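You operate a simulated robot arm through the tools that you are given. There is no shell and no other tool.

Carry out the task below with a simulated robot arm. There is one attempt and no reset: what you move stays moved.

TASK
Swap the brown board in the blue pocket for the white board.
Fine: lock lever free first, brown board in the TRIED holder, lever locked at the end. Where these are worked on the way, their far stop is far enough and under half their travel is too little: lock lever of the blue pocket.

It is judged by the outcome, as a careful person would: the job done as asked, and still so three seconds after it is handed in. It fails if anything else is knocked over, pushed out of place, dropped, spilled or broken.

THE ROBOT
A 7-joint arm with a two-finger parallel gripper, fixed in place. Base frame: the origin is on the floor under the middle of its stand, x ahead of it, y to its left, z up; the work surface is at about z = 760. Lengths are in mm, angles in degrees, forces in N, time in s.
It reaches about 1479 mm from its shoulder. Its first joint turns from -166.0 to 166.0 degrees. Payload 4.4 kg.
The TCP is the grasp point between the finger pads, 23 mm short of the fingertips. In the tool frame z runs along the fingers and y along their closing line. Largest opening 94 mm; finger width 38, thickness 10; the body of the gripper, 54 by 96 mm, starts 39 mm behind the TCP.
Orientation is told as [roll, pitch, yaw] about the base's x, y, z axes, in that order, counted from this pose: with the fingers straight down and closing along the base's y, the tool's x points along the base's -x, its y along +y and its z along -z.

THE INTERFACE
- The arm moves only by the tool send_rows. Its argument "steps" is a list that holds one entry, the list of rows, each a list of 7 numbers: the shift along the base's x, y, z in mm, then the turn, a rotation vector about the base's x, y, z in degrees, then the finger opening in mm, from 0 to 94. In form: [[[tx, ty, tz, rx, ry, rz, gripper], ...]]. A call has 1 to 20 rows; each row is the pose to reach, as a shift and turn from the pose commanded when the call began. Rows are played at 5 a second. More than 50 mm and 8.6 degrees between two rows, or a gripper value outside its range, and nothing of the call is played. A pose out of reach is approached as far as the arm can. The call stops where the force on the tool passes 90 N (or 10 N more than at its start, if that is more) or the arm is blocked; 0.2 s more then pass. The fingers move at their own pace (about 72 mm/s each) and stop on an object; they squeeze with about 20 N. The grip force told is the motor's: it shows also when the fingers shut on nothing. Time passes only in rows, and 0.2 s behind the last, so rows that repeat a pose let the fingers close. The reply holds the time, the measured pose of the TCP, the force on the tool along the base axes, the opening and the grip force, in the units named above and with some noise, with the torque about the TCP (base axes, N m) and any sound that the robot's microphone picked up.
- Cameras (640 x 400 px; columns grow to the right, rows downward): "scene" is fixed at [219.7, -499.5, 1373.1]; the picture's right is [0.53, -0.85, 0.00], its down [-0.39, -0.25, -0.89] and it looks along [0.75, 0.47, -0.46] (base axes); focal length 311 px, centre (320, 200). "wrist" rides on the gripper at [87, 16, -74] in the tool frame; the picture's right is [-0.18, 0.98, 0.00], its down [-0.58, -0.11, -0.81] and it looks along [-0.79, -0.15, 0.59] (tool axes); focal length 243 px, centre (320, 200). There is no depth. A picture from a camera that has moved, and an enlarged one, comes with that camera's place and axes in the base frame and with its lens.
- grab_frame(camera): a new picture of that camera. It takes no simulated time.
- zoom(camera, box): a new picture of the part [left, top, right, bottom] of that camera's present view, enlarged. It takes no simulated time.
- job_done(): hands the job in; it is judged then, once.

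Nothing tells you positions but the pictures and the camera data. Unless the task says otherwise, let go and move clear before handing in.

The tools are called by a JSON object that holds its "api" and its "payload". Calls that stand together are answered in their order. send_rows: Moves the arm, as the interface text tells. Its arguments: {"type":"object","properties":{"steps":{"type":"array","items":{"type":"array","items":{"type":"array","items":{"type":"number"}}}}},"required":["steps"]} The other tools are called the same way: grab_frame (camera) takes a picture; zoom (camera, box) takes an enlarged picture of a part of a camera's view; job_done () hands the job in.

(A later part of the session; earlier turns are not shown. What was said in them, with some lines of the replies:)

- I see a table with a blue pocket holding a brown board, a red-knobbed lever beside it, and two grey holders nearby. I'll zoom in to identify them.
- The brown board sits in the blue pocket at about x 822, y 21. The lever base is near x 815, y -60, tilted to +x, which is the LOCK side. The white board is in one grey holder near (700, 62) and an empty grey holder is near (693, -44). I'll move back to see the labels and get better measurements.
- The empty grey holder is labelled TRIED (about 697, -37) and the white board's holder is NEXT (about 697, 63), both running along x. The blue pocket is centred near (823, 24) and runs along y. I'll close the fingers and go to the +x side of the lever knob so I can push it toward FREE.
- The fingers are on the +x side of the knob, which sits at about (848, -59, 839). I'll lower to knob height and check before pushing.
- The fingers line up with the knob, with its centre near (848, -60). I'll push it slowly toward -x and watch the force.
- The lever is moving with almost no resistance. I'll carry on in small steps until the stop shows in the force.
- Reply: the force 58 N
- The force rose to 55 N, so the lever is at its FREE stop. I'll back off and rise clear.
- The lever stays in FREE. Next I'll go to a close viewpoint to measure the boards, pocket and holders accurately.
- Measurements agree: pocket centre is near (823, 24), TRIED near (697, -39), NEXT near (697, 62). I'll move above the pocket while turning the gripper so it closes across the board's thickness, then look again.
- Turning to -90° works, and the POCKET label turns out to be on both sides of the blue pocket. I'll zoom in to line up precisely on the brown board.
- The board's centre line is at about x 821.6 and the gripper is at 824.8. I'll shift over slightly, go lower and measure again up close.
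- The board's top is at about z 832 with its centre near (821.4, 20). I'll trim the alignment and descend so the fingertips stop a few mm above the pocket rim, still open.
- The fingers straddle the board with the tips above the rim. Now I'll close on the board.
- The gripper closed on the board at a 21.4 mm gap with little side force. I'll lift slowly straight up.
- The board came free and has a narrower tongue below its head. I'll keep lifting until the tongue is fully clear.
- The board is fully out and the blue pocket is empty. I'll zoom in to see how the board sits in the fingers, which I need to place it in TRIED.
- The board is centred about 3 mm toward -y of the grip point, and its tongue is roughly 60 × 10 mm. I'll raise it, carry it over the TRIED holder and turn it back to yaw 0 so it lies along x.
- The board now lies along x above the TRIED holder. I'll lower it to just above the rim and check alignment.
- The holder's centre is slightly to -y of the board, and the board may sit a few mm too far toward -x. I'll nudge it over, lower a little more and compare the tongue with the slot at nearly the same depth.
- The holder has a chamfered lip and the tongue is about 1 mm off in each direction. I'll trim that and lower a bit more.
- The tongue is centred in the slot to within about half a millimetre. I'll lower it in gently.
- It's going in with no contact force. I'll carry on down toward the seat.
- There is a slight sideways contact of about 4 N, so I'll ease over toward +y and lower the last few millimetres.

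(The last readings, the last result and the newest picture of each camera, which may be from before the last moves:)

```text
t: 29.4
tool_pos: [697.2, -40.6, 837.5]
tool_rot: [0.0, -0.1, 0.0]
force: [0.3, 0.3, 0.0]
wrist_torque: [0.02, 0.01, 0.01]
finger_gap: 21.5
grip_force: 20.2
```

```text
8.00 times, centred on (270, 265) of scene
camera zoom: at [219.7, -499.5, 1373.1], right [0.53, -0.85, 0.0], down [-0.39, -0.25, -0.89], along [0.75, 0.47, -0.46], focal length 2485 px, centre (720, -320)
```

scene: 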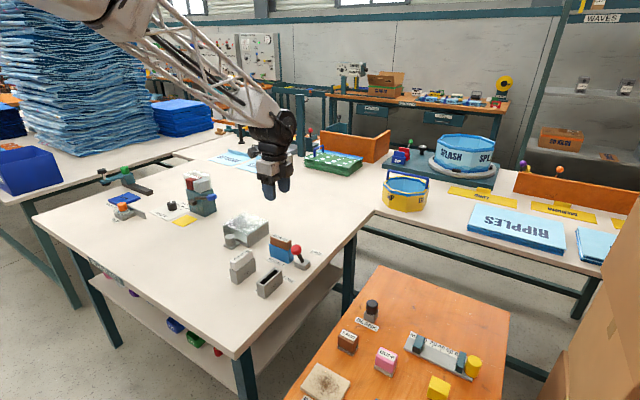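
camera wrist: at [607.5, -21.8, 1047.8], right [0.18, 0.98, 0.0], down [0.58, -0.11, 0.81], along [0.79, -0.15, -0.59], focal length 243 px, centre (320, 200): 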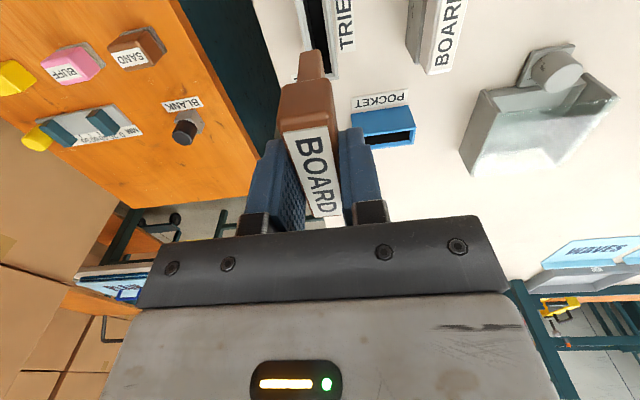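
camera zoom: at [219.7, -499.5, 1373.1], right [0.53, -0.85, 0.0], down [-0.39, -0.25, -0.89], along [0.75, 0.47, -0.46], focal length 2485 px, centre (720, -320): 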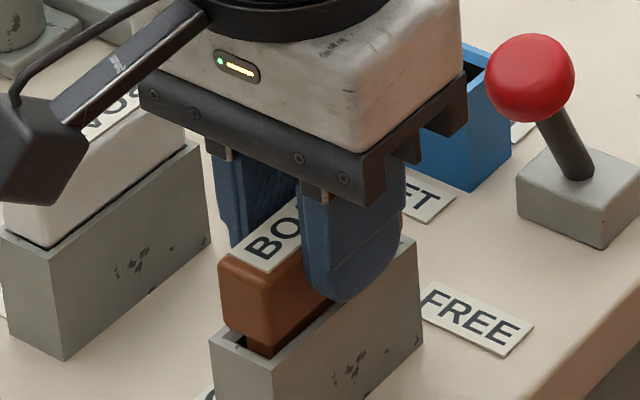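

The side force is gone. The head is still a few mm above the rim, so I'll continue down in small steps until it seats.

{"api": "send_rows", "payload": {"steps": [[[0, 0, -1.5, 0, 0, 0, 5], [0, 0, -3, 0, 0, 0, 5], [0, 0, -4, 0, 0, 0, 5], [0, 0, -4, 0, 0, 0, 5]]]}}

{"api": "zoom", "payload": {"camera": "scene", "box": [240, 240, 300, 290]}}

{"api": "grab_frame", "payload": {"camera": "wrist"}}

```text
t: 30.4
tool_pos: [696.4, -40.9, 834.6]
tool_rot: [-0.1, 0.0, -0.2]
force: [-0.4, 0.7, -0.5]
wrist_torque: [0.02, 0.02, -0.02]
finger_gap: 21.5
grip_force: 19.6
```

```text
8.00 times, centred on (270, 265) of scene
camera zoom: at [219.7, -499.5, 1373.1], right [0.53, -0.85, 0.0], down [-0.39, -0.25, -0.89], along [0.75, 0.47, -0.46], focal length 2485 px, centre (720, -320)
```

zoom: 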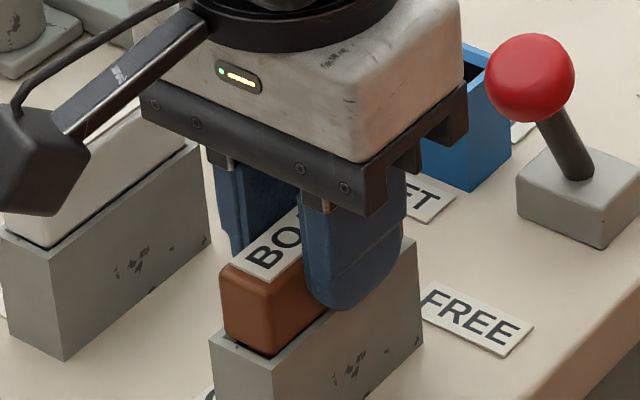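

```text
taken
camera wrist: at [611.9, -23.8, 908.6], right [0.18, 0.98, 0.0], down [0.58, -0.11, 0.81], along [0.79, -0.15, -0.59], focal length 243 px, centre (320, 200)
```

wrist: 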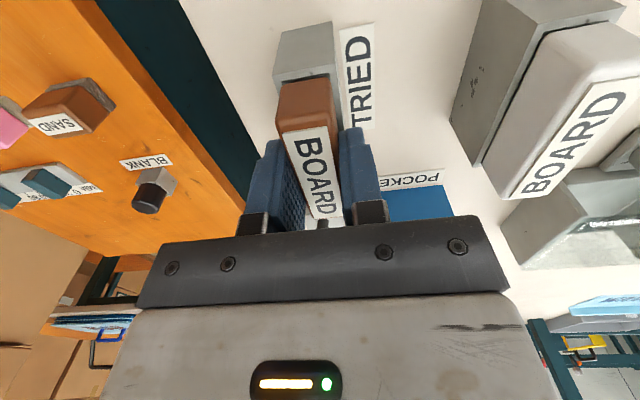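

It's almost at the rim with no force yet. A couple more millimetres to confirm the seat.

{"api": "send_rows", "payload": {"steps": [[[0, 0, -0.8, 0, 0, 0, 5], [0, 0, -1.6, 0, 0, 0, 5], [0, 0, -1.6, 0, 0, 0, 5]]]}}

```text
t: 31.2
tool_pos: [699.1, -39.5, 832.5]
tool_rot: [-0.2, -0.1, 0.0]
force: [-2.4, -2.4, 19.3]
wrist_torque: [-0.01, -0.04, 0.0]
finger_gap: 21.5
grip_force: 20.4
```

It's seated, with 19 N of upward contact. I'll relieve the pressure, open the fingers and rise straight up.

{"api": "send_rows", "payload": {"steps": [[[0, 0, 0.8, 0, 0, 0, 5], [0, 0, 0.8, 0, 0, 0, 26], [0, 0, 0.8, 0, 0, 0, 36], [0, 0, 0.8, 0, 0, 0, 44], [0, 0, 10, 0, 0, 0, 44], [0, 0, 25, 0, 0, 0, 44], [0, 0, 50, 0, 0, 0, 44], [0, 0, 80, 0, 0, 0, 44], [0, 0, 80, 0, 0, 0, 44]]]}}

{"api": "zoom", "payload": {"camera": "scene", "box": [220, 220, 320, 300]}}

{"api": "grab_frame", "payload": {"camera": "wrist"}}

```text
t: 33.2
tool_pos: [698.1, -39.3, 910.8]
tool_rot: [0.0, -0.1, 0.0]
force: [0.1, -0.8, 0.1]
wrist_torque: [0.03, 0.0, 0.0]
finger_gap: 44.2
grip_force: 0.1
```

```text
5.00 times, centred on (270, 260) of scene
camera zoom: at [219.7, -499.5, 1373.1], right [0.53, -0.85, 0.0], down [-0.39, -0.25, -0.89], along [0.75, 0.47, -0.46], focal length 1553 px, centre (570, -100)
```

zoom: 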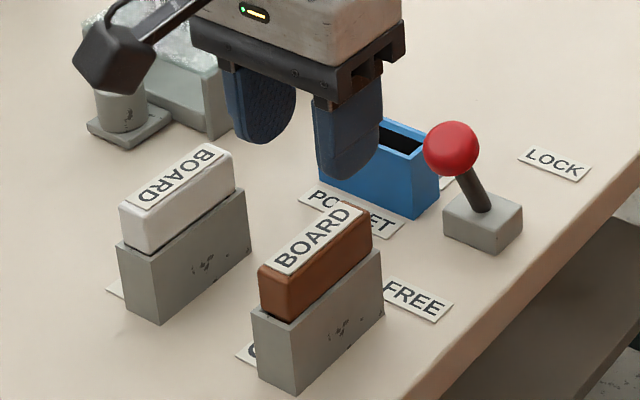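

```text
taken
camera wrist: at [612.8, -23.0, 986.5], right [0.18, 0.98, 0.0], down [0.58, -0.11, 0.81], along [0.79, -0.15, -0.59], focal length 243 px, centre (320, 200)
```

wrist: 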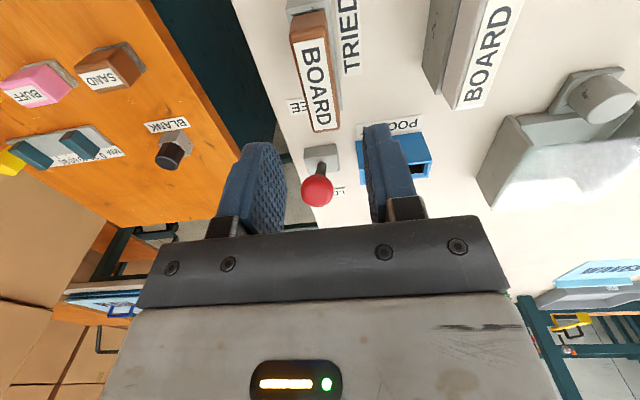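

The brown board sits properly in TRIED. Next I'll move over the white board in NEXT.

{"api": "send_rows", "payload": {"steps": [[[0, 25, 0, 0, 0, 0, 50], [0, 50, 0, 0, 0, 0, 50], [0, 75, 0, 0, 0, 0, 50], [0, 100, 0, 0, 0, 0, 50], [0, 100, 0, 0, 0, 0, 50]]]}}

{"api": "grab_frame", "payload": {"camera": "wrist"}}

{"api": "zoom", "payload": {"camera": "wrist", "box": [240, 0, 420, 140]}}

{"api": "zoom", "payload": {"camera": "scene", "box": [210, 210, 310, 290]}}

```text
t: 34.4
tool_pos: [697.4, 60.6, 912.5]
tool_rot: [0.0, 0.0, 0.0]
force: [-0.4, -0.7, 0.0]
wrist_torque: [0.03, 0.04, 0.02]
finger_gap: 50.1
grip_force: 0.0
```

```text
taken
camera wrist: at [612.0, 76.8, 987.0], right [0.18, 0.98, 0.0], down [0.58, -0.11, 0.81], along [0.79, -0.15, -0.59], focal length 243 px, centre (320, 200)
```

wrist: 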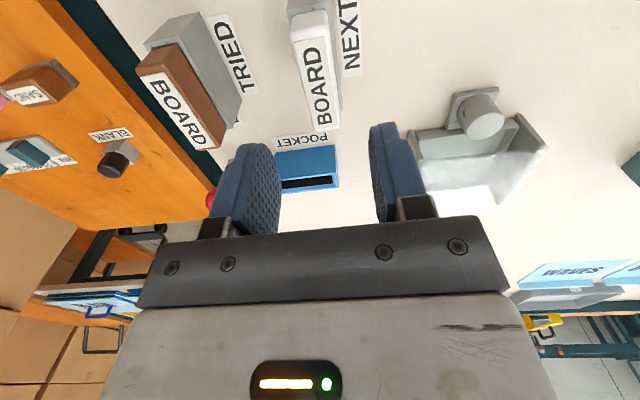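

```text
2.86 times, centred on (330, 70) of wrist
camera zoom: at [612.0, 76.8, 987.0], right [0.18, 0.98, 0.0], down [0.58, -0.11, 0.81], along [0.79, -0.15, -0.59], focal length 693 px, centre (291, 571)
```

zoom: 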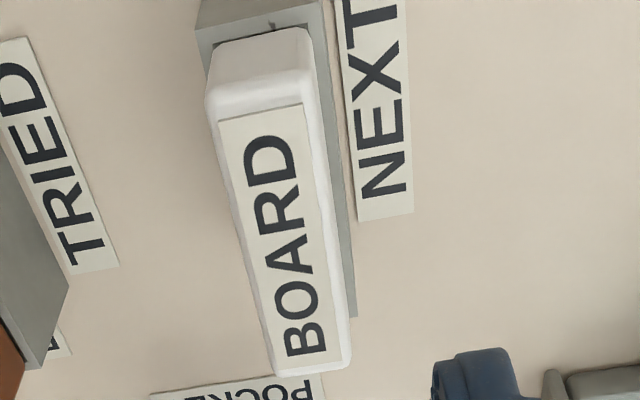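

```text
5.00 times, centred on (260, 250) of scene
camera zoom: at [219.7, -499.5, 1373.1], right [0.53, -0.85, 0.0], down [-0.39, -0.25, -0.89], along [0.75, 0.47, -0.46], focal length 1553 px, centre (620, -50)
```

zoom: 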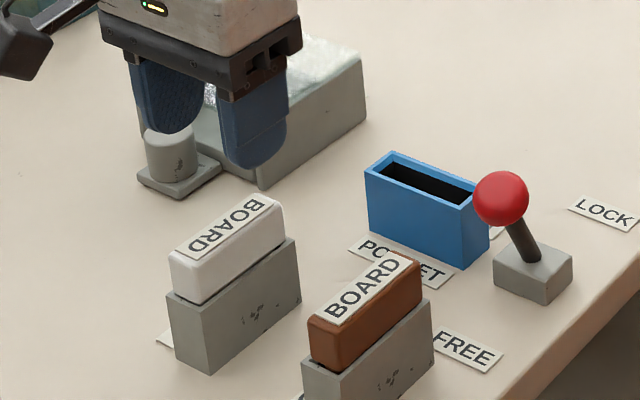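

The white board's centre is about (697, 61.3). I'll trim the alignment by a couple of mm and descend around it.

{"api": "send_rows", "payload": {"steps": [[[-1, 0.5, -20, 0, 0, 0, 50], [-2, 0.5, -40, 0, 0, 0, 50], [-2, 0.5, -58, 0, 0, 0, 50], [-2, 0.5, -70, 0, 0, 0, 50], [-2, 0.5, -77, 0, 0, 0, 50], [-2, 0.5, -77, 0, 0, 0, 50]]]}}

{"api": "grab_frame", "payload": {"camera": "wrist"}}

{"api": "zoom", "payload": {"camera": "scene", "box": [210, 215, 290, 290]}}

```text
t: 35.8
tool_pos: [695.7, 60.6, 835.1]
tool_rot: [-0.1, 0.0, 0.1]
force: [-1.2, -0.2, -1.0]
wrist_torque: [0.03, -0.02, -0.03]
finger_gap: 50.1
grip_force: 0.0
```

```text
taken
camera wrist: at [609.1, 77.0, 910.5], right [0.18, 0.98, 0.0], down [0.58, -0.11, 0.81], along [0.79, -0.15, -0.59], focal length 243 px, centre (320, 200)
```

wrist: 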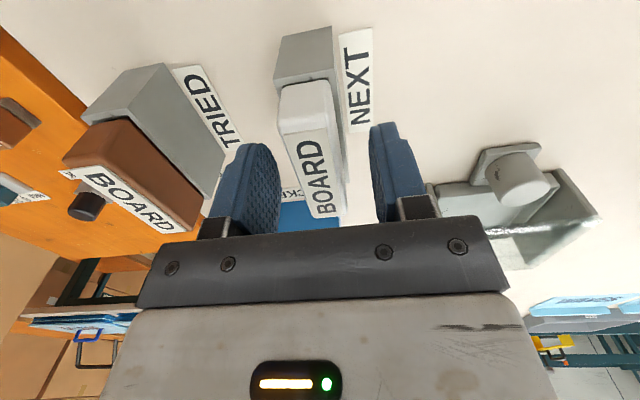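

```text
5.33 times, centred on (250, 252) of scene
camera zoom: at [219.7, -499.5, 1373.1], right [0.53, -0.85, 0.0], down [-0.39, -0.25, -0.89], along [0.75, 0.47, -0.46], focal length 1656 px, centre (693, -80)
```

zoom: 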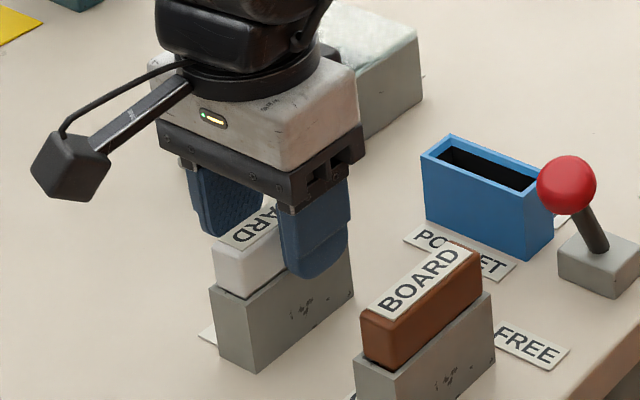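

The fingers straddle the white board. Closing now.

{"api": "send_rows", "payload": {"steps": [[[0, 0, 0, 0, 0, 0, 36], [0, 0, 0, 0, 0, 0, 26], [0, 0, 0, 0, 0, 0, 5], [0, 0, 0, 0, 0, 0, 5], [0, 0, 0, 0, 0, 0, 5]]]}}

```text
t: 37.0
tool_pos: [694.7, 60.5, 834.8]
tool_rot: [-0.1, 0.0, 0.0]
force: [-0.4, 0.2, 0.7]
wrist_torque: [-0.03, 0.03, -0.02]
finger_gap: 21.3
grip_force: 19.5
```

The white board is gripped at a 21.3 mm gap. I'll lift it slowly straight up.

{"api": "send_rows", "payload": {"steps": [[[0, 0, 3, 0, 0, 0, 5], [0, 0, 8, 0, 0, 0, 5], [0, 0, 15, 0, 0, 0, 5], [0, 0, 25, 0, 0, 0, 5], [0, 0, 35, 0, 0, 0, 5], [0, 0, 50, 0, 0, 0, 5], [0, 0, 70, 0, 0, 0, 5], [0, 0, 100, 0, 0, 0, 5], [0, 0, 130, 0, 0, 0, 5], [0, 0, 130, 0, 0, 0, 5]]]}}

{"api": "zoom", "payload": {"camera": "scene", "box": [200, 180, 300, 290]}}

{"api": "grab_frame", "payload": {"camera": "wrist"}}

```text
t: 39.2
tool_pos: [695.7, 60.4, 966.1]
tool_rot: [-0.2, -0.1, 0.0]
force: [0.7, 0.6, -0.7]
wrist_torque: [-0.02, -0.03, 0.01]
finger_gap: 21.5
grip_force: 20.3
```

```text
3.64 times, centred on (250, 235) of scene
camera zoom: at [219.7, -499.5, 1373.1], right [0.53, -0.85, 0.0], down [-0.39, -0.25, -0.89], along [0.75, 0.47, -0.46], focal length 1129 px, centre (574, 73)
```

zoom: 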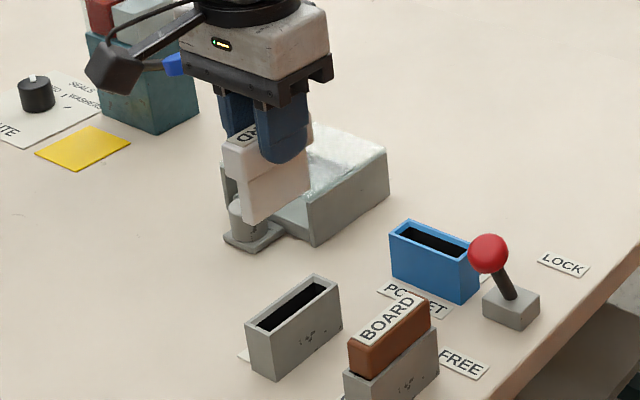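

```text
taken
camera wrist: at [609.4, 76.8, 1041.8], right [0.18, 0.98, 0.0], down [0.58, -0.11, 0.81], along [0.79, -0.15, -0.59], focal length 243 px, centre (320, 200)
```

wrist: 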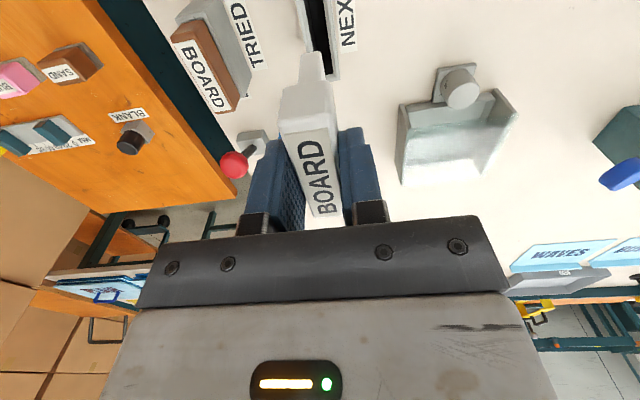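

The white board is out and NEXT is empty. I'll carry it high toward the blue pocket while turning to +90° so its label ends up facing the way the brown one did. I'll go halfway first to confirm the arm can turn this way.

{"api": "send_rows", "payload": {"steps": [[[8, -2, 5, 0, 0, 7.5, 5], [18, -5, 5, 0, 0, 15, 5], [28, -8, 5, 0, 0, 22.5, 5], [38, -11, 5, 0, 0, 30, 5], [50, -15, 5, 0, 0, 37.5, 5], [62, -19, 5, 0, 0, 45, 5], [62, -19, 5, 0, 0, 45, 5]]]}}

```text
t: 40.8
tool_pos: [758.1, 41.4, 970.8]
tool_rot: [-0.1, -0.1, 45.0]
force: [1.1, 0.6, 0.1]
wrist_torque: [-0.01, 0.02, 0.01]
finger_gap: 21.3
grip_force: 19.6
```

The turn is going fine. I'll finish it and move above the pocket.

{"api": "send_rows", "payload": {"steps": [[[10, -3, 0, 0, 0, 7.5, 5], [20, -6, 0, 0, 0, 15, 5], [30, -9, 0, 0, 0, 22.5, 5], [40, -12, 0, 0, 0, 30, 5], [51, -16, 0, 0, 0, 37.5, 5], [62.3, -19.6, 0, 0, 0, 45, 5], [62.3, -19.6, 0, 0, 0, 45, 5]]]}}

{"api": "grab_frame", "payload": {"camera": "wrist"}}

{"api": "zoom", "payload": {"camera": "scene", "box": [230, 175, 330, 285]}}

```text
t: 42.4
tool_pos: [820.3, 21.2, 969.0]
tool_rot: [-0.1, 0.0, 90.2]
force: [0.3, -0.5, -0.6]
wrist_torque: [-0.01, 0.04, -0.02]
finger_gap: 21.5
grip_force: 19.8
```

```text
taken
camera wrist: at [805.4, -65.0, 1045.5], right [-0.98, 0.18, 0.0], down [0.11, 0.58, 0.81], along [0.15, 0.79, -0.59], focal length 243 px, centre (320, 200)
```

wrist: 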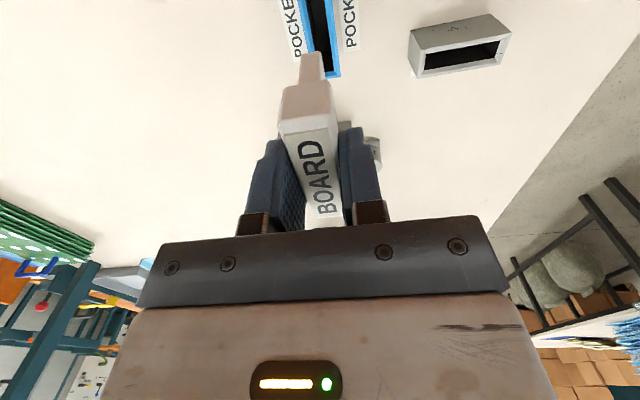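

```text
3.64 times, centred on (280, 230) of scene
camera zoom: at [219.7, -499.5, 1373.1], right [0.53, -0.85, 0.0], down [-0.39, -0.25, -0.89], along [0.75, 0.47, -0.46], focal length 1129 px, centre (466, 91)
```

zoom: 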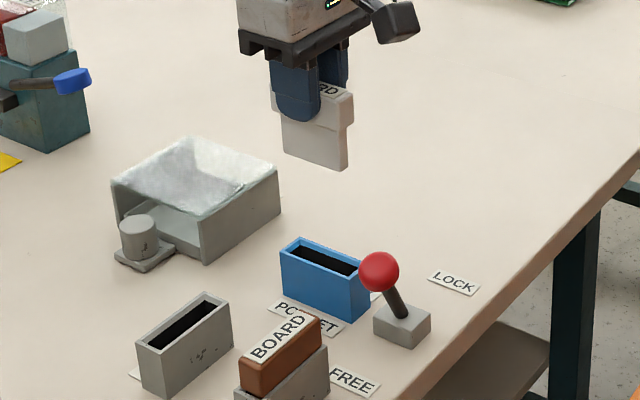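

The white board is above the pocket at yaw 90°. I'll lower it to just above the rim and check alignment.

{"api": "send_rows", "payload": {"steps": [[[0, 0, -20, 0, 0, 0, 5], [0, 0, -40, 0, 0, 0, 5], [0, 0, -60, 0, 0, 0, 5], [0, 0, -75, 0, 0, 0, 5], [0, 0, -84, 0, 0, 0, 5], [0, 0, -84, 0, 0, 0, 5]]]}}

{"api": "zoom", "payload": {"camera": "wrist", "box": [250, 0, 370, 80]}}

{"api": "zoom", "payload": {"camera": "scene", "box": [245, 210, 315, 265]}}

```text
t: 43.8
tool_pos: [820.3, 24.1, 886.7]
tool_rot: [-0.1, 0.0, 90.0]
force: [0.2, 0.0, -0.8]
wrist_torque: [-0.02, 0.01, 0.02]
finger_gap: 21.3
grip_force: 19.6
```

```text
5.00 times, centred on (310, 40) of wrist
camera zoom: at [804.6, -63.8, 961.5], right [-0.98, 0.18, 0.0], down [0.11, 0.58, 0.81], along [0.15, 0.79, -0.59], focal length 1213 px, centre (370, 1000)
```

zoom: 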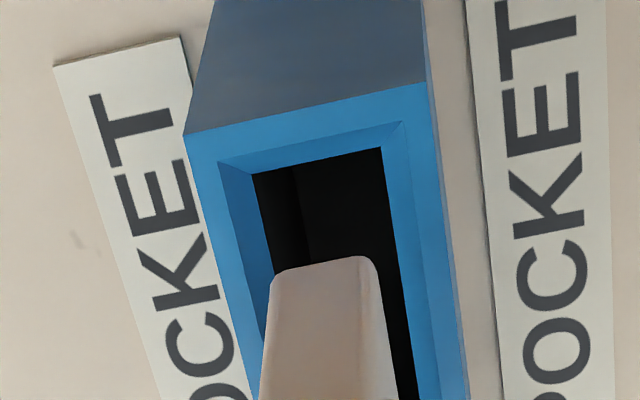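

```text
7.27 times, centred on (280, 238) of scene
camera zoom: at [219.7, -499.5, 1373.1], right [0.53, -0.85, 0.0], down [-0.39, -0.25, -0.89], along [0.75, 0.47, -0.46], focal length 2259 px, centre (611, -73)
```

zoom: 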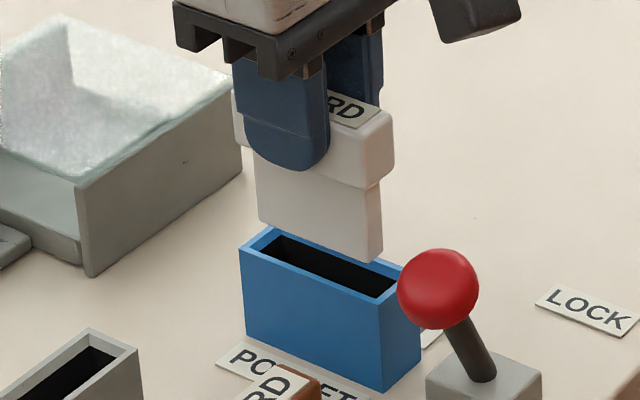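

The alignment looks the same as it did for the successful insertion, within about 0.3 mm. I'll lower the board into the pocket gently.

{"api": "send_rows", "payload": {"steps": [[[0, -0.3, -5, 0, 0, 0, 5], [0, -0.3, -10, 0, 0, 0, 5], [0, -0.3, -14, 0, 0, 0, 5], [0, -0.3, -18, 0, 0, 0, 5], [0, -0.3, -22, 0, 0, 0, 5]]]}}

{"api": "zoom", "payload": {"camera": "wrist", "box": [250, 0, 370, 80]}}

{"api": "zoom", "payload": {"camera": "scene", "box": [245, 210, 315, 265]}}

```text
t: 45.0
tool_pos: [818.0, 22.0, 863.8]
tool_rot: [-0.1, 0.0, 90.0]
force: [-1.6, -10.0, 3.7]
wrist_torque: [-0.57, 0.07, 0.05]
finger_gap: 21.4
grip_force: 19.6
```

```text
5.00 times, centred on (310, 40) of wrist
camera zoom: at [803.7, -64.5, 938.9], right [-0.98, 0.18, 0.0], down [0.11, 0.58, 0.81], along [0.15, 0.79, -0.59], focal length 1213 px, centre (370, 1000)
```

zoom: 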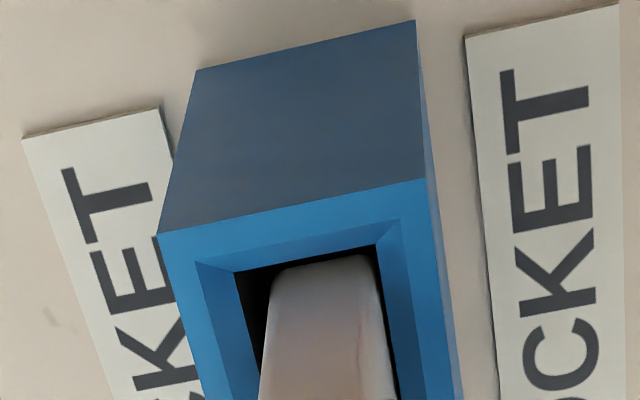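

```text
7.27 times, centred on (280, 238) of scene
camera zoom: at [219.7, -499.5, 1373.1], right [0.53, -0.85, 0.0], down [-0.39, -0.25, -0.89], along [0.75, 0.47, -0.46], focal length 2259 px, centre (611, -73)
```

zoom: 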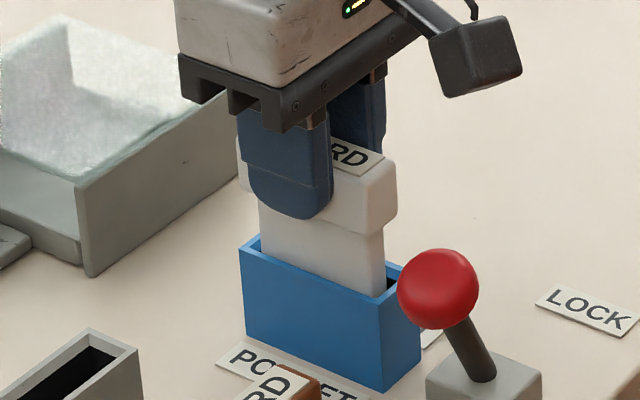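

The board touches the +y end of the slot (-10 N along y) and there's a visible gap at the -y end. I'll shift about 2 mm toward -y.

{"api": "send_rows", "payload": {"steps": [[[0, -0.7, 1, 0, 0, 0, 5], [0, -1.4, 1, 0, 0, 0, 5], [0, -2.0, 0, 0, 0, 0, 5], [0, -2.0, 0, 0, 0, 0, 5]]]}}

{"api": "zoom", "payload": {"camera": "scene", "box": [245, 210, 315, 265]}}

{"api": "zoom", "payload": {"camera": "wrist", "box": [250, 0, 370, 80]}}

```text
t: 46.0
tool_pos: [819.1, 20.5, 863.1]
tool_rot: [0.0, 0.0, 90.0]
force: [-0.2, -0.3, -0.1]
wrist_torque: [0.0, 0.0, -0.01]
finger_gap: 21.4
grip_force: 20.1
```

```text
7.27 times, centred on (280, 238) of scene
camera zoom: at [219.7, -499.5, 1373.1], right [0.53, -0.85, 0.0], down [-0.39, -0.25, -0.89], along [0.75, 0.47, -0.46], focal length 2259 px, centre (611, -73)
```

zoom: 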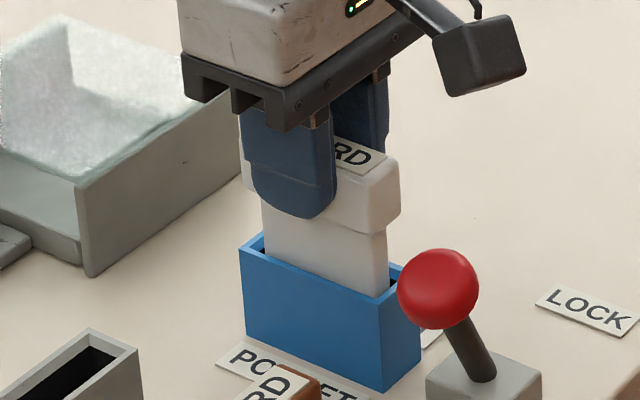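

```text
5.00 times, centred on (310, 40) of wrist
camera zoom: at [804.1, -65.9, 939.5], right [-0.98, 0.18, 0.0], down [0.11, 0.58, 0.81], along [0.15, 0.79, -0.59], focal length 1213 px, centre (370, 1000)
```

zoom: 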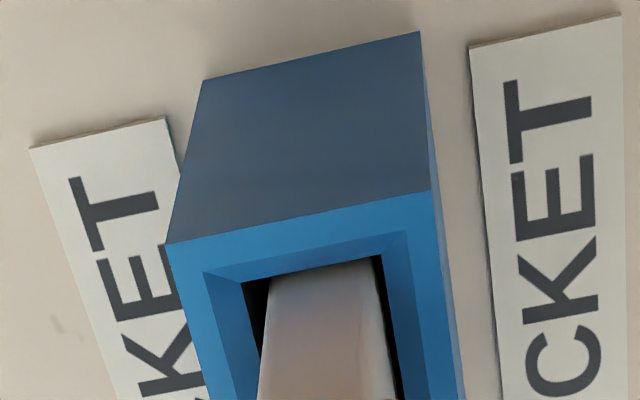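

The forces are back to zero and the tongue is between the walls. I'll carry on down slowly.

{"api": "send_rows", "payload": {"steps": [[[0, 0, -4, 0, 0, 0, 5], [0, 0, -8, 0, 0, 0, 5], [0, 0, -12, 0, 0, 0, 5], [0, 0, -16, 0, 0, 0, 5], [0, 0, -16, 0, 0, 0, 5]]]}}

{"api": "zoom", "payload": {"camera": "scene", "box": [245, 210, 315, 265]}}

```text
t: 47.2
tool_pos: [818.7, 20.1, 848.5]
tool_rot: [-0.1, -0.1, 90.0]
force: [0.6, 0.3, 0.4]
wrist_torque: [-0.04, 0.01, 0.0]
finger_gap: 21.4
grip_force: 20.5
```

```text
7.27 times, centred on (280, 238) of scene
camera zoom: at [219.7, -499.5, 1373.1], right [0.53, -0.85, 0.0], down [-0.39, -0.25, -0.89], along [0.75, 0.47, -0.46], focal length 2259 px, centre (611, -73)
```

zoom: 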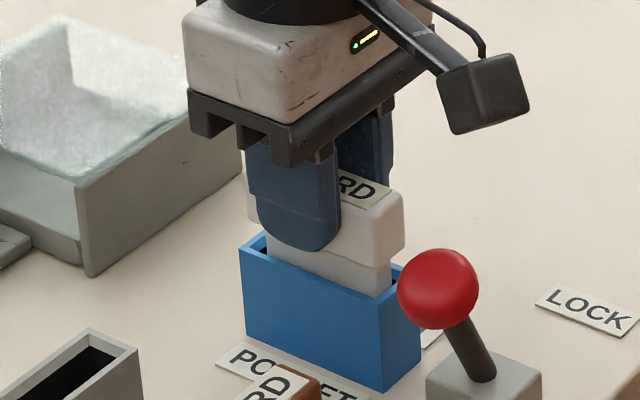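

Smooth so far, with about 13 mm to go. I'll do most of it, then the last bit gently.

{"api": "send_rows", "payload": {"steps": [[[0, 0, -3, 0, 0, 0, 5], [0, 0, -6, 0, 0, 0, 5], [0, 0, -9, 0, 0, 0, 5], [0, 0, -11, 0, 0, 0, 5], [0, 0, -11, 0, 0, 0, 5]]]}}

{"api": "zoom", "payload": {"camera": "scene", "box": [245, 210, 315, 265]}}

```text
t: 48.4
tool_pos: [819.3, 19.2, 837.2]
tool_rot: [-0.1, 0.0, 90.0]
force: [0.0, 0.4, -0.1]
wrist_torque: [0.0, 0.02, -0.01]
finger_gap: 21.6
grip_force: 20.2
```

```text
7.27 times, centred on (280, 238) of scene
camera zoom: at [219.7, -499.5, 1373.1], right [0.53, -0.85, 0.0], down [-0.39, -0.25, -0.89], along [0.75, 0.47, -0.46], focal length 2259 px, centre (611, -73)
```

zoom: 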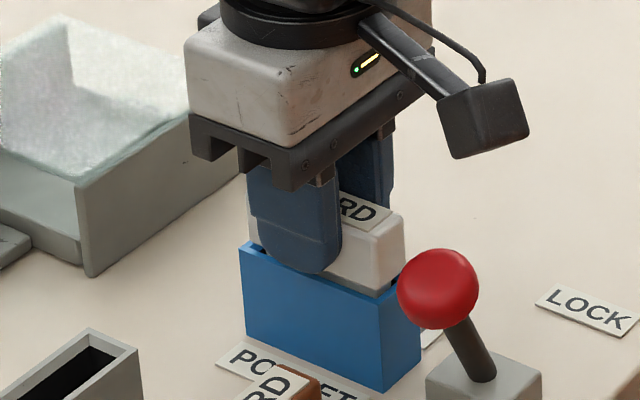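

{"api": "send_rows", "payload": {"steps": [[[0, 0, -1, 0, 0, 0, 5], [0, 0, -2, 0, 0, 0, 5], [0, 0, -2.6, 0, 0, 0, 5], [0, 0, -2.6, 0, 0, 0, 5]]]}}

```text
t: 49.4
tool_pos: [821.3, 19.2, 835.6]
tool_rot: [-0.1, 0.0, 90.1]
force: [-7.6, -4.7, 10.7]
wrist_torque: [-0.06, 0.13, 0.05]
finger_gap: 21.4
grip_force: 20.4
```

There's contact: about 11 N up with some side force. I'll check whether the head is flush on the rim.

{"api": "zoom", "payload": {"camera": "scene", "box": [255, 225, 305, 260]}}

{"api": "zoom", "payload": {"camera": "wrist", "box": [240, 20, 400, 220]}}

```text
11.43 times, centred on (280, 242) of scene
camera zoom: at [219.7, -499.5, 1373.1], right [0.53, -0.85, 0.0], down [-0.39, -0.25, -0.89], along [0.75, 0.47, -0.46], focal length 3550 px, centre (777, -286)
```

zoom: 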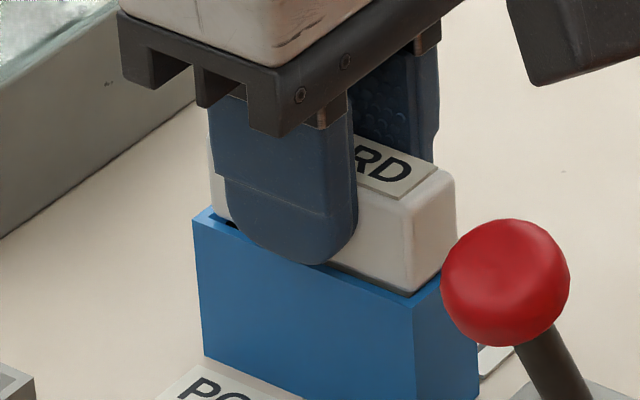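

```text
2.00 times, centred on (320, 120) of wrist
camera zoom: at [804.9, -67.1, 910.2], right [-0.98, 0.18, 0.0], down [0.11, 0.58, 0.81], along [0.15, 0.79, -0.59], focal length 485 px, centre (320, 360)
```

zoom: 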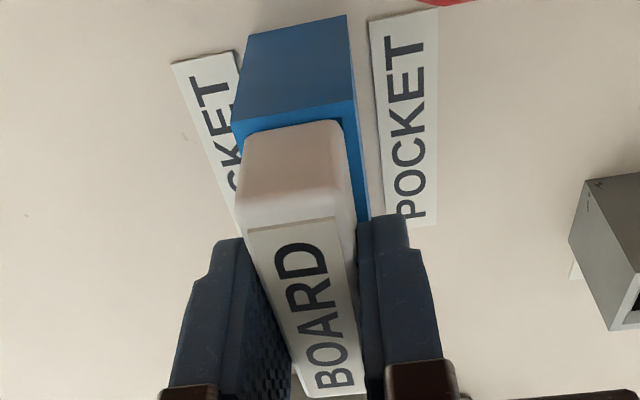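

The head looks flush. To make sure it's fully down and not hung up on a wall, I'll ease the side load and press lightly again.

{"api": "send_rows", "payload": {"steps": [[[0, 0, 0.8, 0, 0, 0, 5], [-0.5, -0.3, 0.8, 0, 0, 0, 5], [-0.5, -0.3, 0.8, 0, 0, 0, 5]]]}}

{"api": "send_rows", "payload": {"steps": [[[0, 0, -0.8, 0, 0, 0, 5], [0, 0, -1.6, 0, 0, 0, 5], [0, 0, -1.6, 0, 0, 0, 5]]]}}

```text
t: 50.2
tool_pos: [819.9, 19.4, 835.2]
tool_rot: [-0.2, 0.0, 89.9]
force: [13.2, -5.1, 0.6]
wrist_torque: [-0.09, -0.19, 0.01]
finger_gap: 21.7
grip_force: 19.8
```

```text
t: 51.0
tool_pos: [820.8, 19.8, 834.6]
tool_rot: [-0.2, -0.1, 90.0]
force: [-6.3, 2.1, 20.0]
wrist_torque: [0.03, 0.08, 0.0]
finger_gap: 21.5
grip_force: 19.5
```

It's firmly seated, with 20 N up. I'll relieve the pressure, open the fingers and rise clear.

{"api": "send_rows", "payload": {"steps": [[[0.2, 0, 0.7, 0, 0, 0, 5], [0.2, 0, 0.7, 0, 0, 0, 26], [0.2, 0, 0.7, 0, 0, 0, 36], [0.2, 0, 0.7, 0, 0, 0, 46], [0.2, 0, 0.7, 0, 0, 0, 46], [0.2, 0, 10, 0, 0, 0, 46], [0.2, 0, 25, 0, 0, 0, 46], [0.2, 0, 50, 0, 0, 0, 46], [0.2, 0, 85, 0, 0, 0, 46], [0.2, 0, 120, 0, 0, 0, 46], [0.2, 0, 120, 0, 0, 0, 46]]]}}

{"api": "zoom", "payload": {"camera": "scene", "box": [220, 205, 320, 295]}}

{"api": "zoom", "payload": {"camera": "wrist", "box": [220, 0, 420, 150]}}

```text
t: 53.4
tool_pos: [820.6, 18.0, 952.2]
tool_rot: [-0.2, 0.0, 90.0]
force: [-0.1, -0.4, -0.8]
wrist_torque: [0.01, 0.01, -0.02]
finger_gap: 46.2
grip_force: 0.1
```

```text
4.44 times, centred on (270, 250) of scene
camera zoom: at [219.7, -499.5, 1373.1], right [0.53, -0.85, 0.0], down [-0.39, -0.25, -0.89], along [0.75, 0.47, -0.46], focal length 1380 px, centre (542, -22)
```

zoom: 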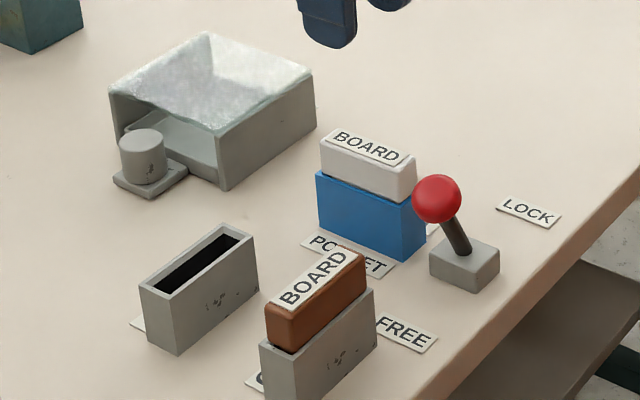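

```text
2.67 times, centred on (320, 75) of wrist
camera zoom: at [805.0, -67.6, 1028.2], right [-0.98, 0.18, 0.0], down [0.11, 0.58, 0.81], along [0.15, 0.79, -0.59], focal length 647 px, centre (320, 533)
```

zoom: 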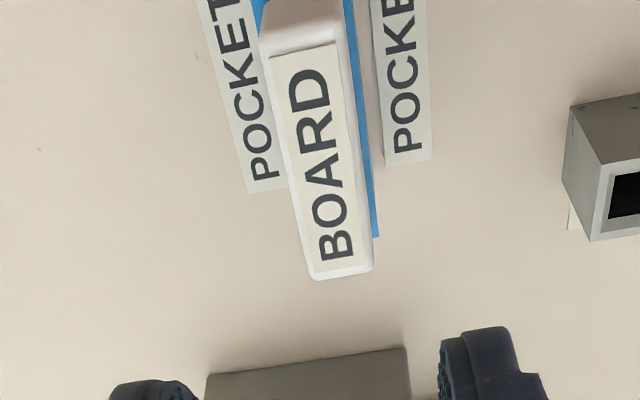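

The white board sits flush in the blue pocket and NEXT is empty. Next is the lever: I'll close the fingers, go to the -x side of the knob (about x 790, y -59) between it and the TRIED holder, and push toward LOCK.

{"api": "send_rows", "payload": {"steps": [[[-15, -18, 5, 0, 0, 0, 20], [-35, -40, 5, 0, 0, 0, 0], [-55, -62, 5, 0, 0, 0, 0], [-68, -79.4, 5, 0, 0, 0, 0], [-68, -79.4, -25, 0, 0, 0, 0], [-68, -79.4, -50, 0, 0, 0, 0], [-68, -79.4, -50, 0, 0, 0, 0]]]}}

{"api": "zoom", "payload": {"camera": "scene", "box": [220, 195, 320, 295]}}

{"api": "grab_frame", "payload": {"camera": "wrist"}}

```text
t: 55.0
tool_pos: [750.6, -60.7, 903.1]
tool_rot: [-0.2, 0.0, 90.0]
force: [0.0, -0.2, 0.1]
wrist_torque: [-0.02, 0.03, 0.02]
finger_gap: 0.3
grip_force: 19.7
```

```text
4.00 times, centred on (270, 245) of scene
camera zoom: at [219.7, -499.5, 1373.1], right [0.53, -0.85, 0.0], down [-0.39, -0.25, -0.89], along [0.75, 0.47, -0.46], focal length 1242 px, centre (520, 20)
```

zoom: 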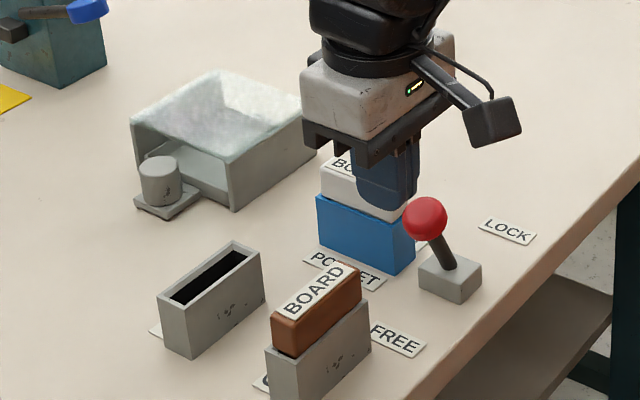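

```text
taken
camera wrist: at [735.0, -147.5, 978.7], right [-0.98, 0.18, 0.0], down [0.11, 0.58, 0.81], along [0.15, 0.79, -0.59], focal length 243 px, centre (320, 200)
```

wrist: 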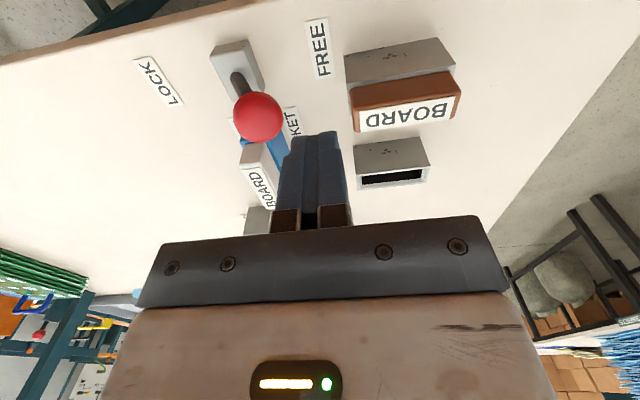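

The closed fingers are between the knob and the TRIED holder with room on both sides. I'll shift 3 mm toward the knob, lower to knob height, then push.

{"api": "send_rows", "payload": {"steps": [[[3, 0, -15, 0, 0, 0, 0], [3, 0, -30, 0, 0, 0, 0], [3, 0, -45, 0, 0, 0, 0], [3, 0, -53, 0, 0, 0, 0], [3, 0, -53, 0, 0, 0, 0]]]}}

{"api": "zoom", "payload": {"camera": "scene", "box": [230, 205, 320, 285]}}

{"api": "grab_frame", "payload": {"camera": "wrist"}}

```text
t: 56.2
tool_pos: [753.0, -59.7, 850.9]
tool_rot: [-0.1, 0.0, 90.0]
force: [0.0, -0.1, -0.6]
wrist_torque: [-0.03, 0.03, -0.02]
finger_gap: 0.0
grip_force: 20.0
```

```text
5.00 times, centred on (275, 245) of scene
camera zoom: at [219.7, -499.5, 1373.1], right [0.53, -0.85, 0.0], down [-0.39, -0.25, -0.89], along [0.75, 0.47, -0.46], focal length 1553 px, centre (545, -25)
```

zoom: 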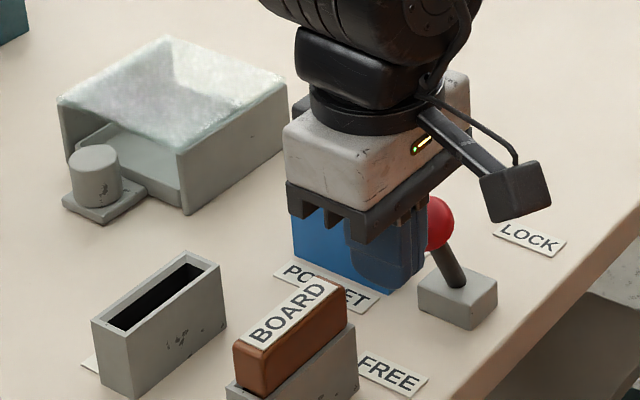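

```text
taken
camera wrist: at [738.9, -147.4, 926.0], right [-0.98, 0.18, 0.0], down [0.11, 0.58, 0.81], along [0.15, 0.79, -0.59], focal length 243 px, centre (320, 200)
```

wrist: 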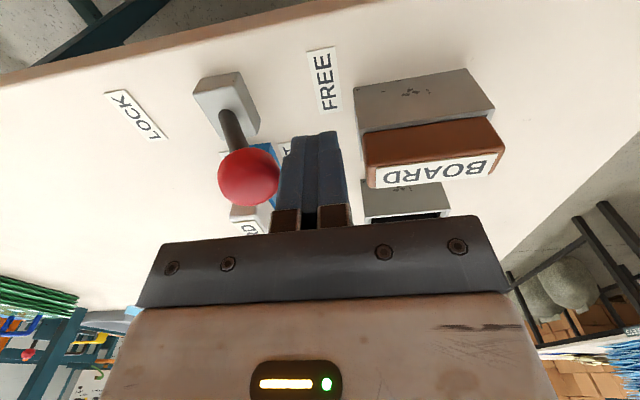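

The fingers are in place beside the knob. Pushing +x now toward LOCK.

{"api": "send_rows", "payload": {"steps": [[[7, 0, 0, 0, 0, 0, 0], [14, 0, 0, 0, 0, 0, 0], [21, 0, 0, 0, 0, 0, 0], [28, 0, 0, 0, 0, 0, 0], [36, 0, 0, 0, 0, 0, 0], [44, 0, 0, 0, 0, 0, 0], [52, 0, 0, 0, 0, 0, 0], [58, 0, 0, 0, 0, 0, 0]]]}}

{"api": "grab_frame", "payload": {"camera": "wrist"}}

```text
t: 58.0
tool_pos: [813.9, -59.3, 850.1]
tool_rot: [0.0, 0.0, 89.9]
force: [-0.4, -0.1, 0.1]
wrist_torque: [0.0, 0.01, 0.0]
finger_gap: 0.0
grip_force: 19.6
```

```text
taken
camera wrist: at [797.3, -146.1, 926.0], right [-0.98, 0.18, 0.0], down [0.11, 0.58, 0.81], along [0.15, 0.79, -0.59], focal length 243 px, centre (320, 200)
```

wrist: 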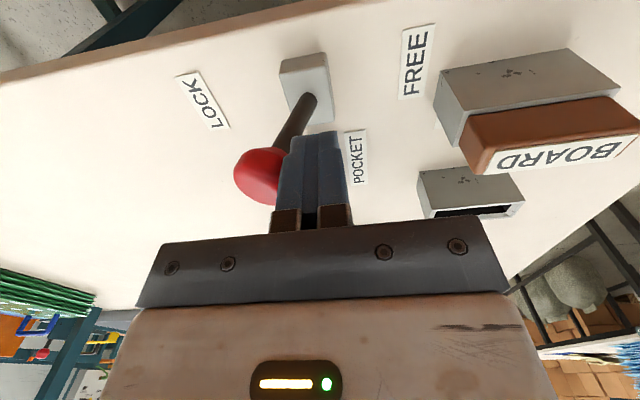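

The lever has swung over toward LOCK with no resistance yet. I'll continue in small steps until the stop shows in the force.

{"api": "send_rows", "payload": {"steps": [[[4, 0, 0, 0, 0, 0, 0], [8, 0, 0, 0, 0, 0, 0], [11, 0, 0, 0, 0, 0, 0], [11, 0, 0, 0, 0, 0, 0]]]}}

{"api": "zoom", "payload": {"camera": "scene", "box": [230, 195, 330, 285]}}

```text
t: 59.0
tool_pos: [822.8, -61.0, 850.7]
tool_rot: [-0.1, -0.1, 90.0]
force: [-17.6, -0.6, 3.6]
wrist_torque: [-0.02, 0.02, 0.01]
finger_gap: 0.0
grip_force: 20.3
```

```text
4.44 times, centred on (280, 240) of scene
camera zoom: at [219.7, -499.5, 1373.1], right [0.53, -0.85, 0.0], down [-0.39, -0.25, -0.89], along [0.75, 0.47, -0.46], focal length 1380 px, centre (498, 22)
```

zoom: 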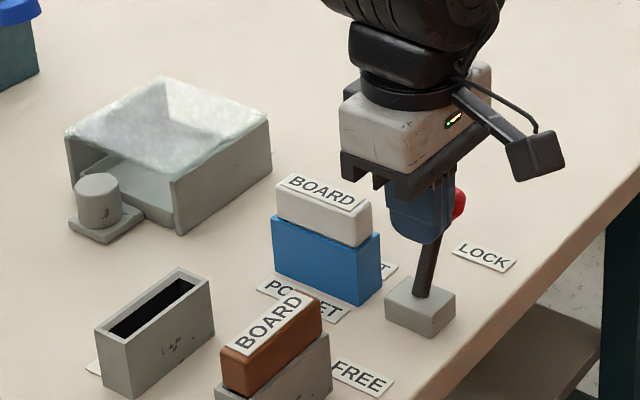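

There's now 17.6 N against the push. I'll go slightly further to confirm it's the stop.

{"api": "send_rows", "payload": {"steps": [[[1.2, 0, 0, 0, 0, 0, 0], [1.2, 0, 0, 0, 0, 0, 0]]]}}

```text
t: 59.6
tool_pos: [824.1, -60.3, 851.7]
tool_rot: [0.0, 0.0, 90.0]
force: [-34.0, -0.3, 8.3]
wrist_torque: [-0.02, 0.07, -0.03]
finger_gap: 0.0
grip_force: 20.5
```

The force climbs stiffly, so the lever is at its LOCK stop. I'll back off, rise clear and check everything.

{"api": "send_rows", "payload": {"steps": [[[-12, 0, 0, 0, 0, 0, 0], [-30, 0, 0, 0, 0, 0, 0], [-34, 0, 30, 0, 0, 0, 0], [-34, 0, 70, 0, 0, 0, 0], [-34, 0, 110, 0, 0, 0, 0], [-60, 0, 150, 0, 0, 0, 0], [-100, 0, 170, 0, 0, 0, 0], [-140, 0, 190, 0, 0, 0, 0], [-180, 0, 200, 0, 0, 0, 0], [-180, 0, 200, 0, 0, 0, 0]]]}}

{"api": "zoom", "payload": {"camera": "scene", "box": [220, 195, 330, 295]}}

{"api": "grab_frame", "payload": {"camera": "scene"}}

{"api": "grab_frame", "payload": {"camera": "wrist"}}

```text
t: 61.8
tool_pos: [644.1, -60.6, 1047.7]
tool_rot: [-0.1, 0.0, 89.9]
force: [0.1, 0.2, -0.5]
wrist_torque: [0.02, -0.02, 0.0]
finger_gap: 0.0
grip_force: 20.1
```

```text
4.00 times, centred on (275, 245) of scene
camera zoom: at [219.7, -499.5, 1373.1], right [0.53, -0.85, 0.0], down [-0.39, -0.25, -0.89], along [0.75, 0.47, -0.46], focal length 1242 px, centre (500, 20)
```

zoom: 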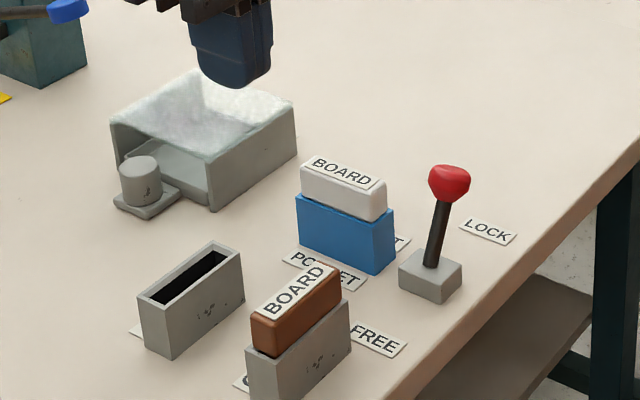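

```text
taken
```

scene: 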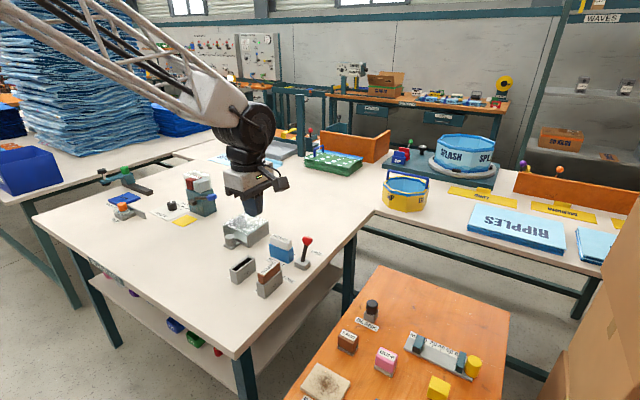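

```text
taken
camera wrist: at [629.6, -146.6, 1124.4], right [-0.98, 0.18, 0.0], down [0.11, 0.58, 0.81], along [0.15, 0.79, -0.59], focal length 243 px, centre (320, 200)
```

wrist: 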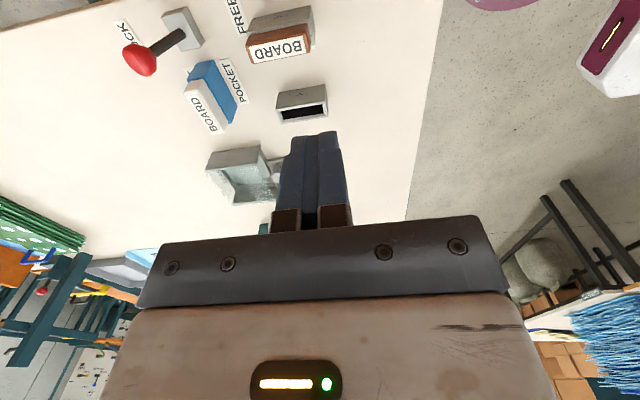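

The lever is back in its original LOCK position. One last close look to confirm both boards are fully seated.

{"api": "zoom", "payload": {"camera": "scene", "box": [255, 225, 315, 265]}}

{"api": "zoom", "payload": {"camera": "scene", "box": [245, 255, 305, 300]}}

{"api": "zoom", "payload": {"camera": "wrist", "box": [100, 0, 340, 150]}}

```text
10.00 times, centred on (285, 245) of scene
camera zoom: at [219.7, -499.5, 1373.1], right [0.53, -0.85, 0.0], down [-0.39, -0.25, -0.89], along [0.75, 0.47, -0.46], focal length 3106 px, centre (670, -250)
```

zoom: 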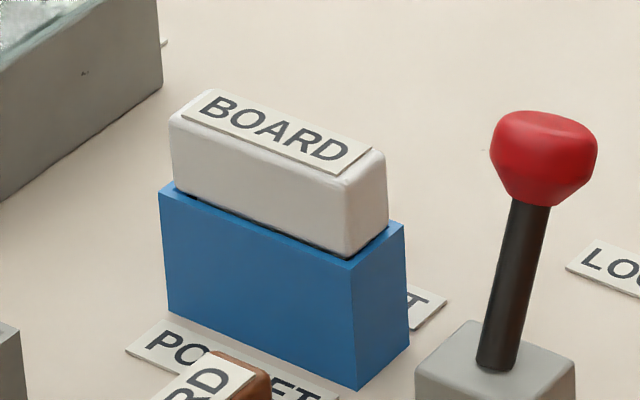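

```text
8.89 times, centred on (275, 278) of scene
camera zoom: at [219.7, -499.5, 1373.1], right [0.53, -0.85, 0.0], down [-0.39, -0.25, -0.89], along [0.75, 0.47, -0.46], focal length 2761 px, centre (720, -489)
```

zoom: 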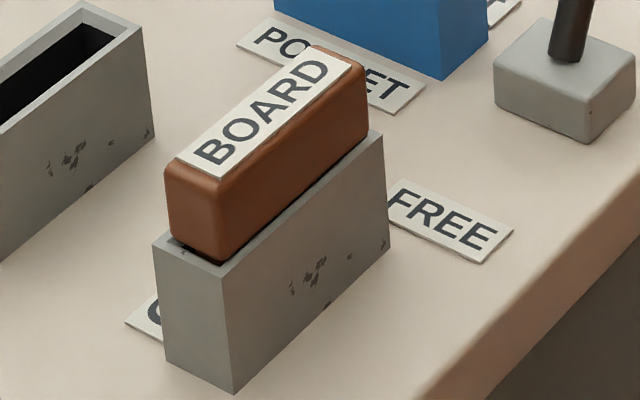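

```text
2.67 times, centred on (220, 75) of wrist
camera zoom: at [629.6, -146.6, 1124.4], right [-0.98, 0.18, 0.0], down [0.11, 0.58, 0.81], along [0.15, 0.79, -0.59], focal length 647 px, centre (587, 533)
```

zoom: 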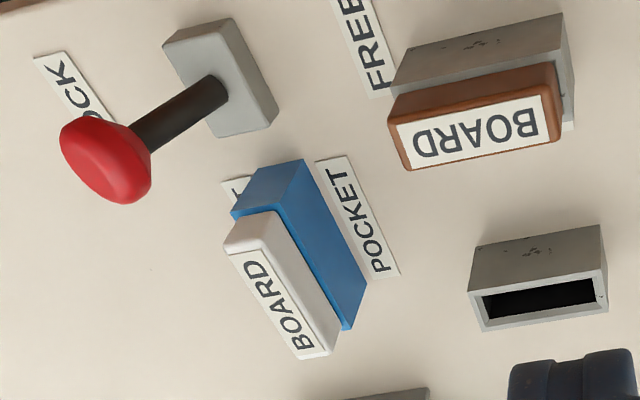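

The white board is flush in the blue pocket, the brown board is seated in TRIED, the lever is at its LOCK stop, and the gripper is clear with nothing else disturbed. Handing in.

{"api": "job_done", "payload": {}}

```text
The job is handed in.
```

The swap is done and handed in. The white board is now in the blue pocket and the brown board is in the TRIED holder.

- **Lock lever:** I pushed it to the FREE stop before touching any board, and back to the LOCK stop at the end. The last picture shows it in its original locked position.
- **Boards:** both pressed down firmly and look flush on their rims. The white board's label faces the same way the brown one's did. The NEXT holder is now empty.
- **Contact on the way:** the white board touched the end of the pocket once on the way in, at about 10 N. I shifted it 2 mm and it went down.
- **Everything else:** nothing else on the table looked moved in the final pictures, and the gripper is empty and clear of the boards.
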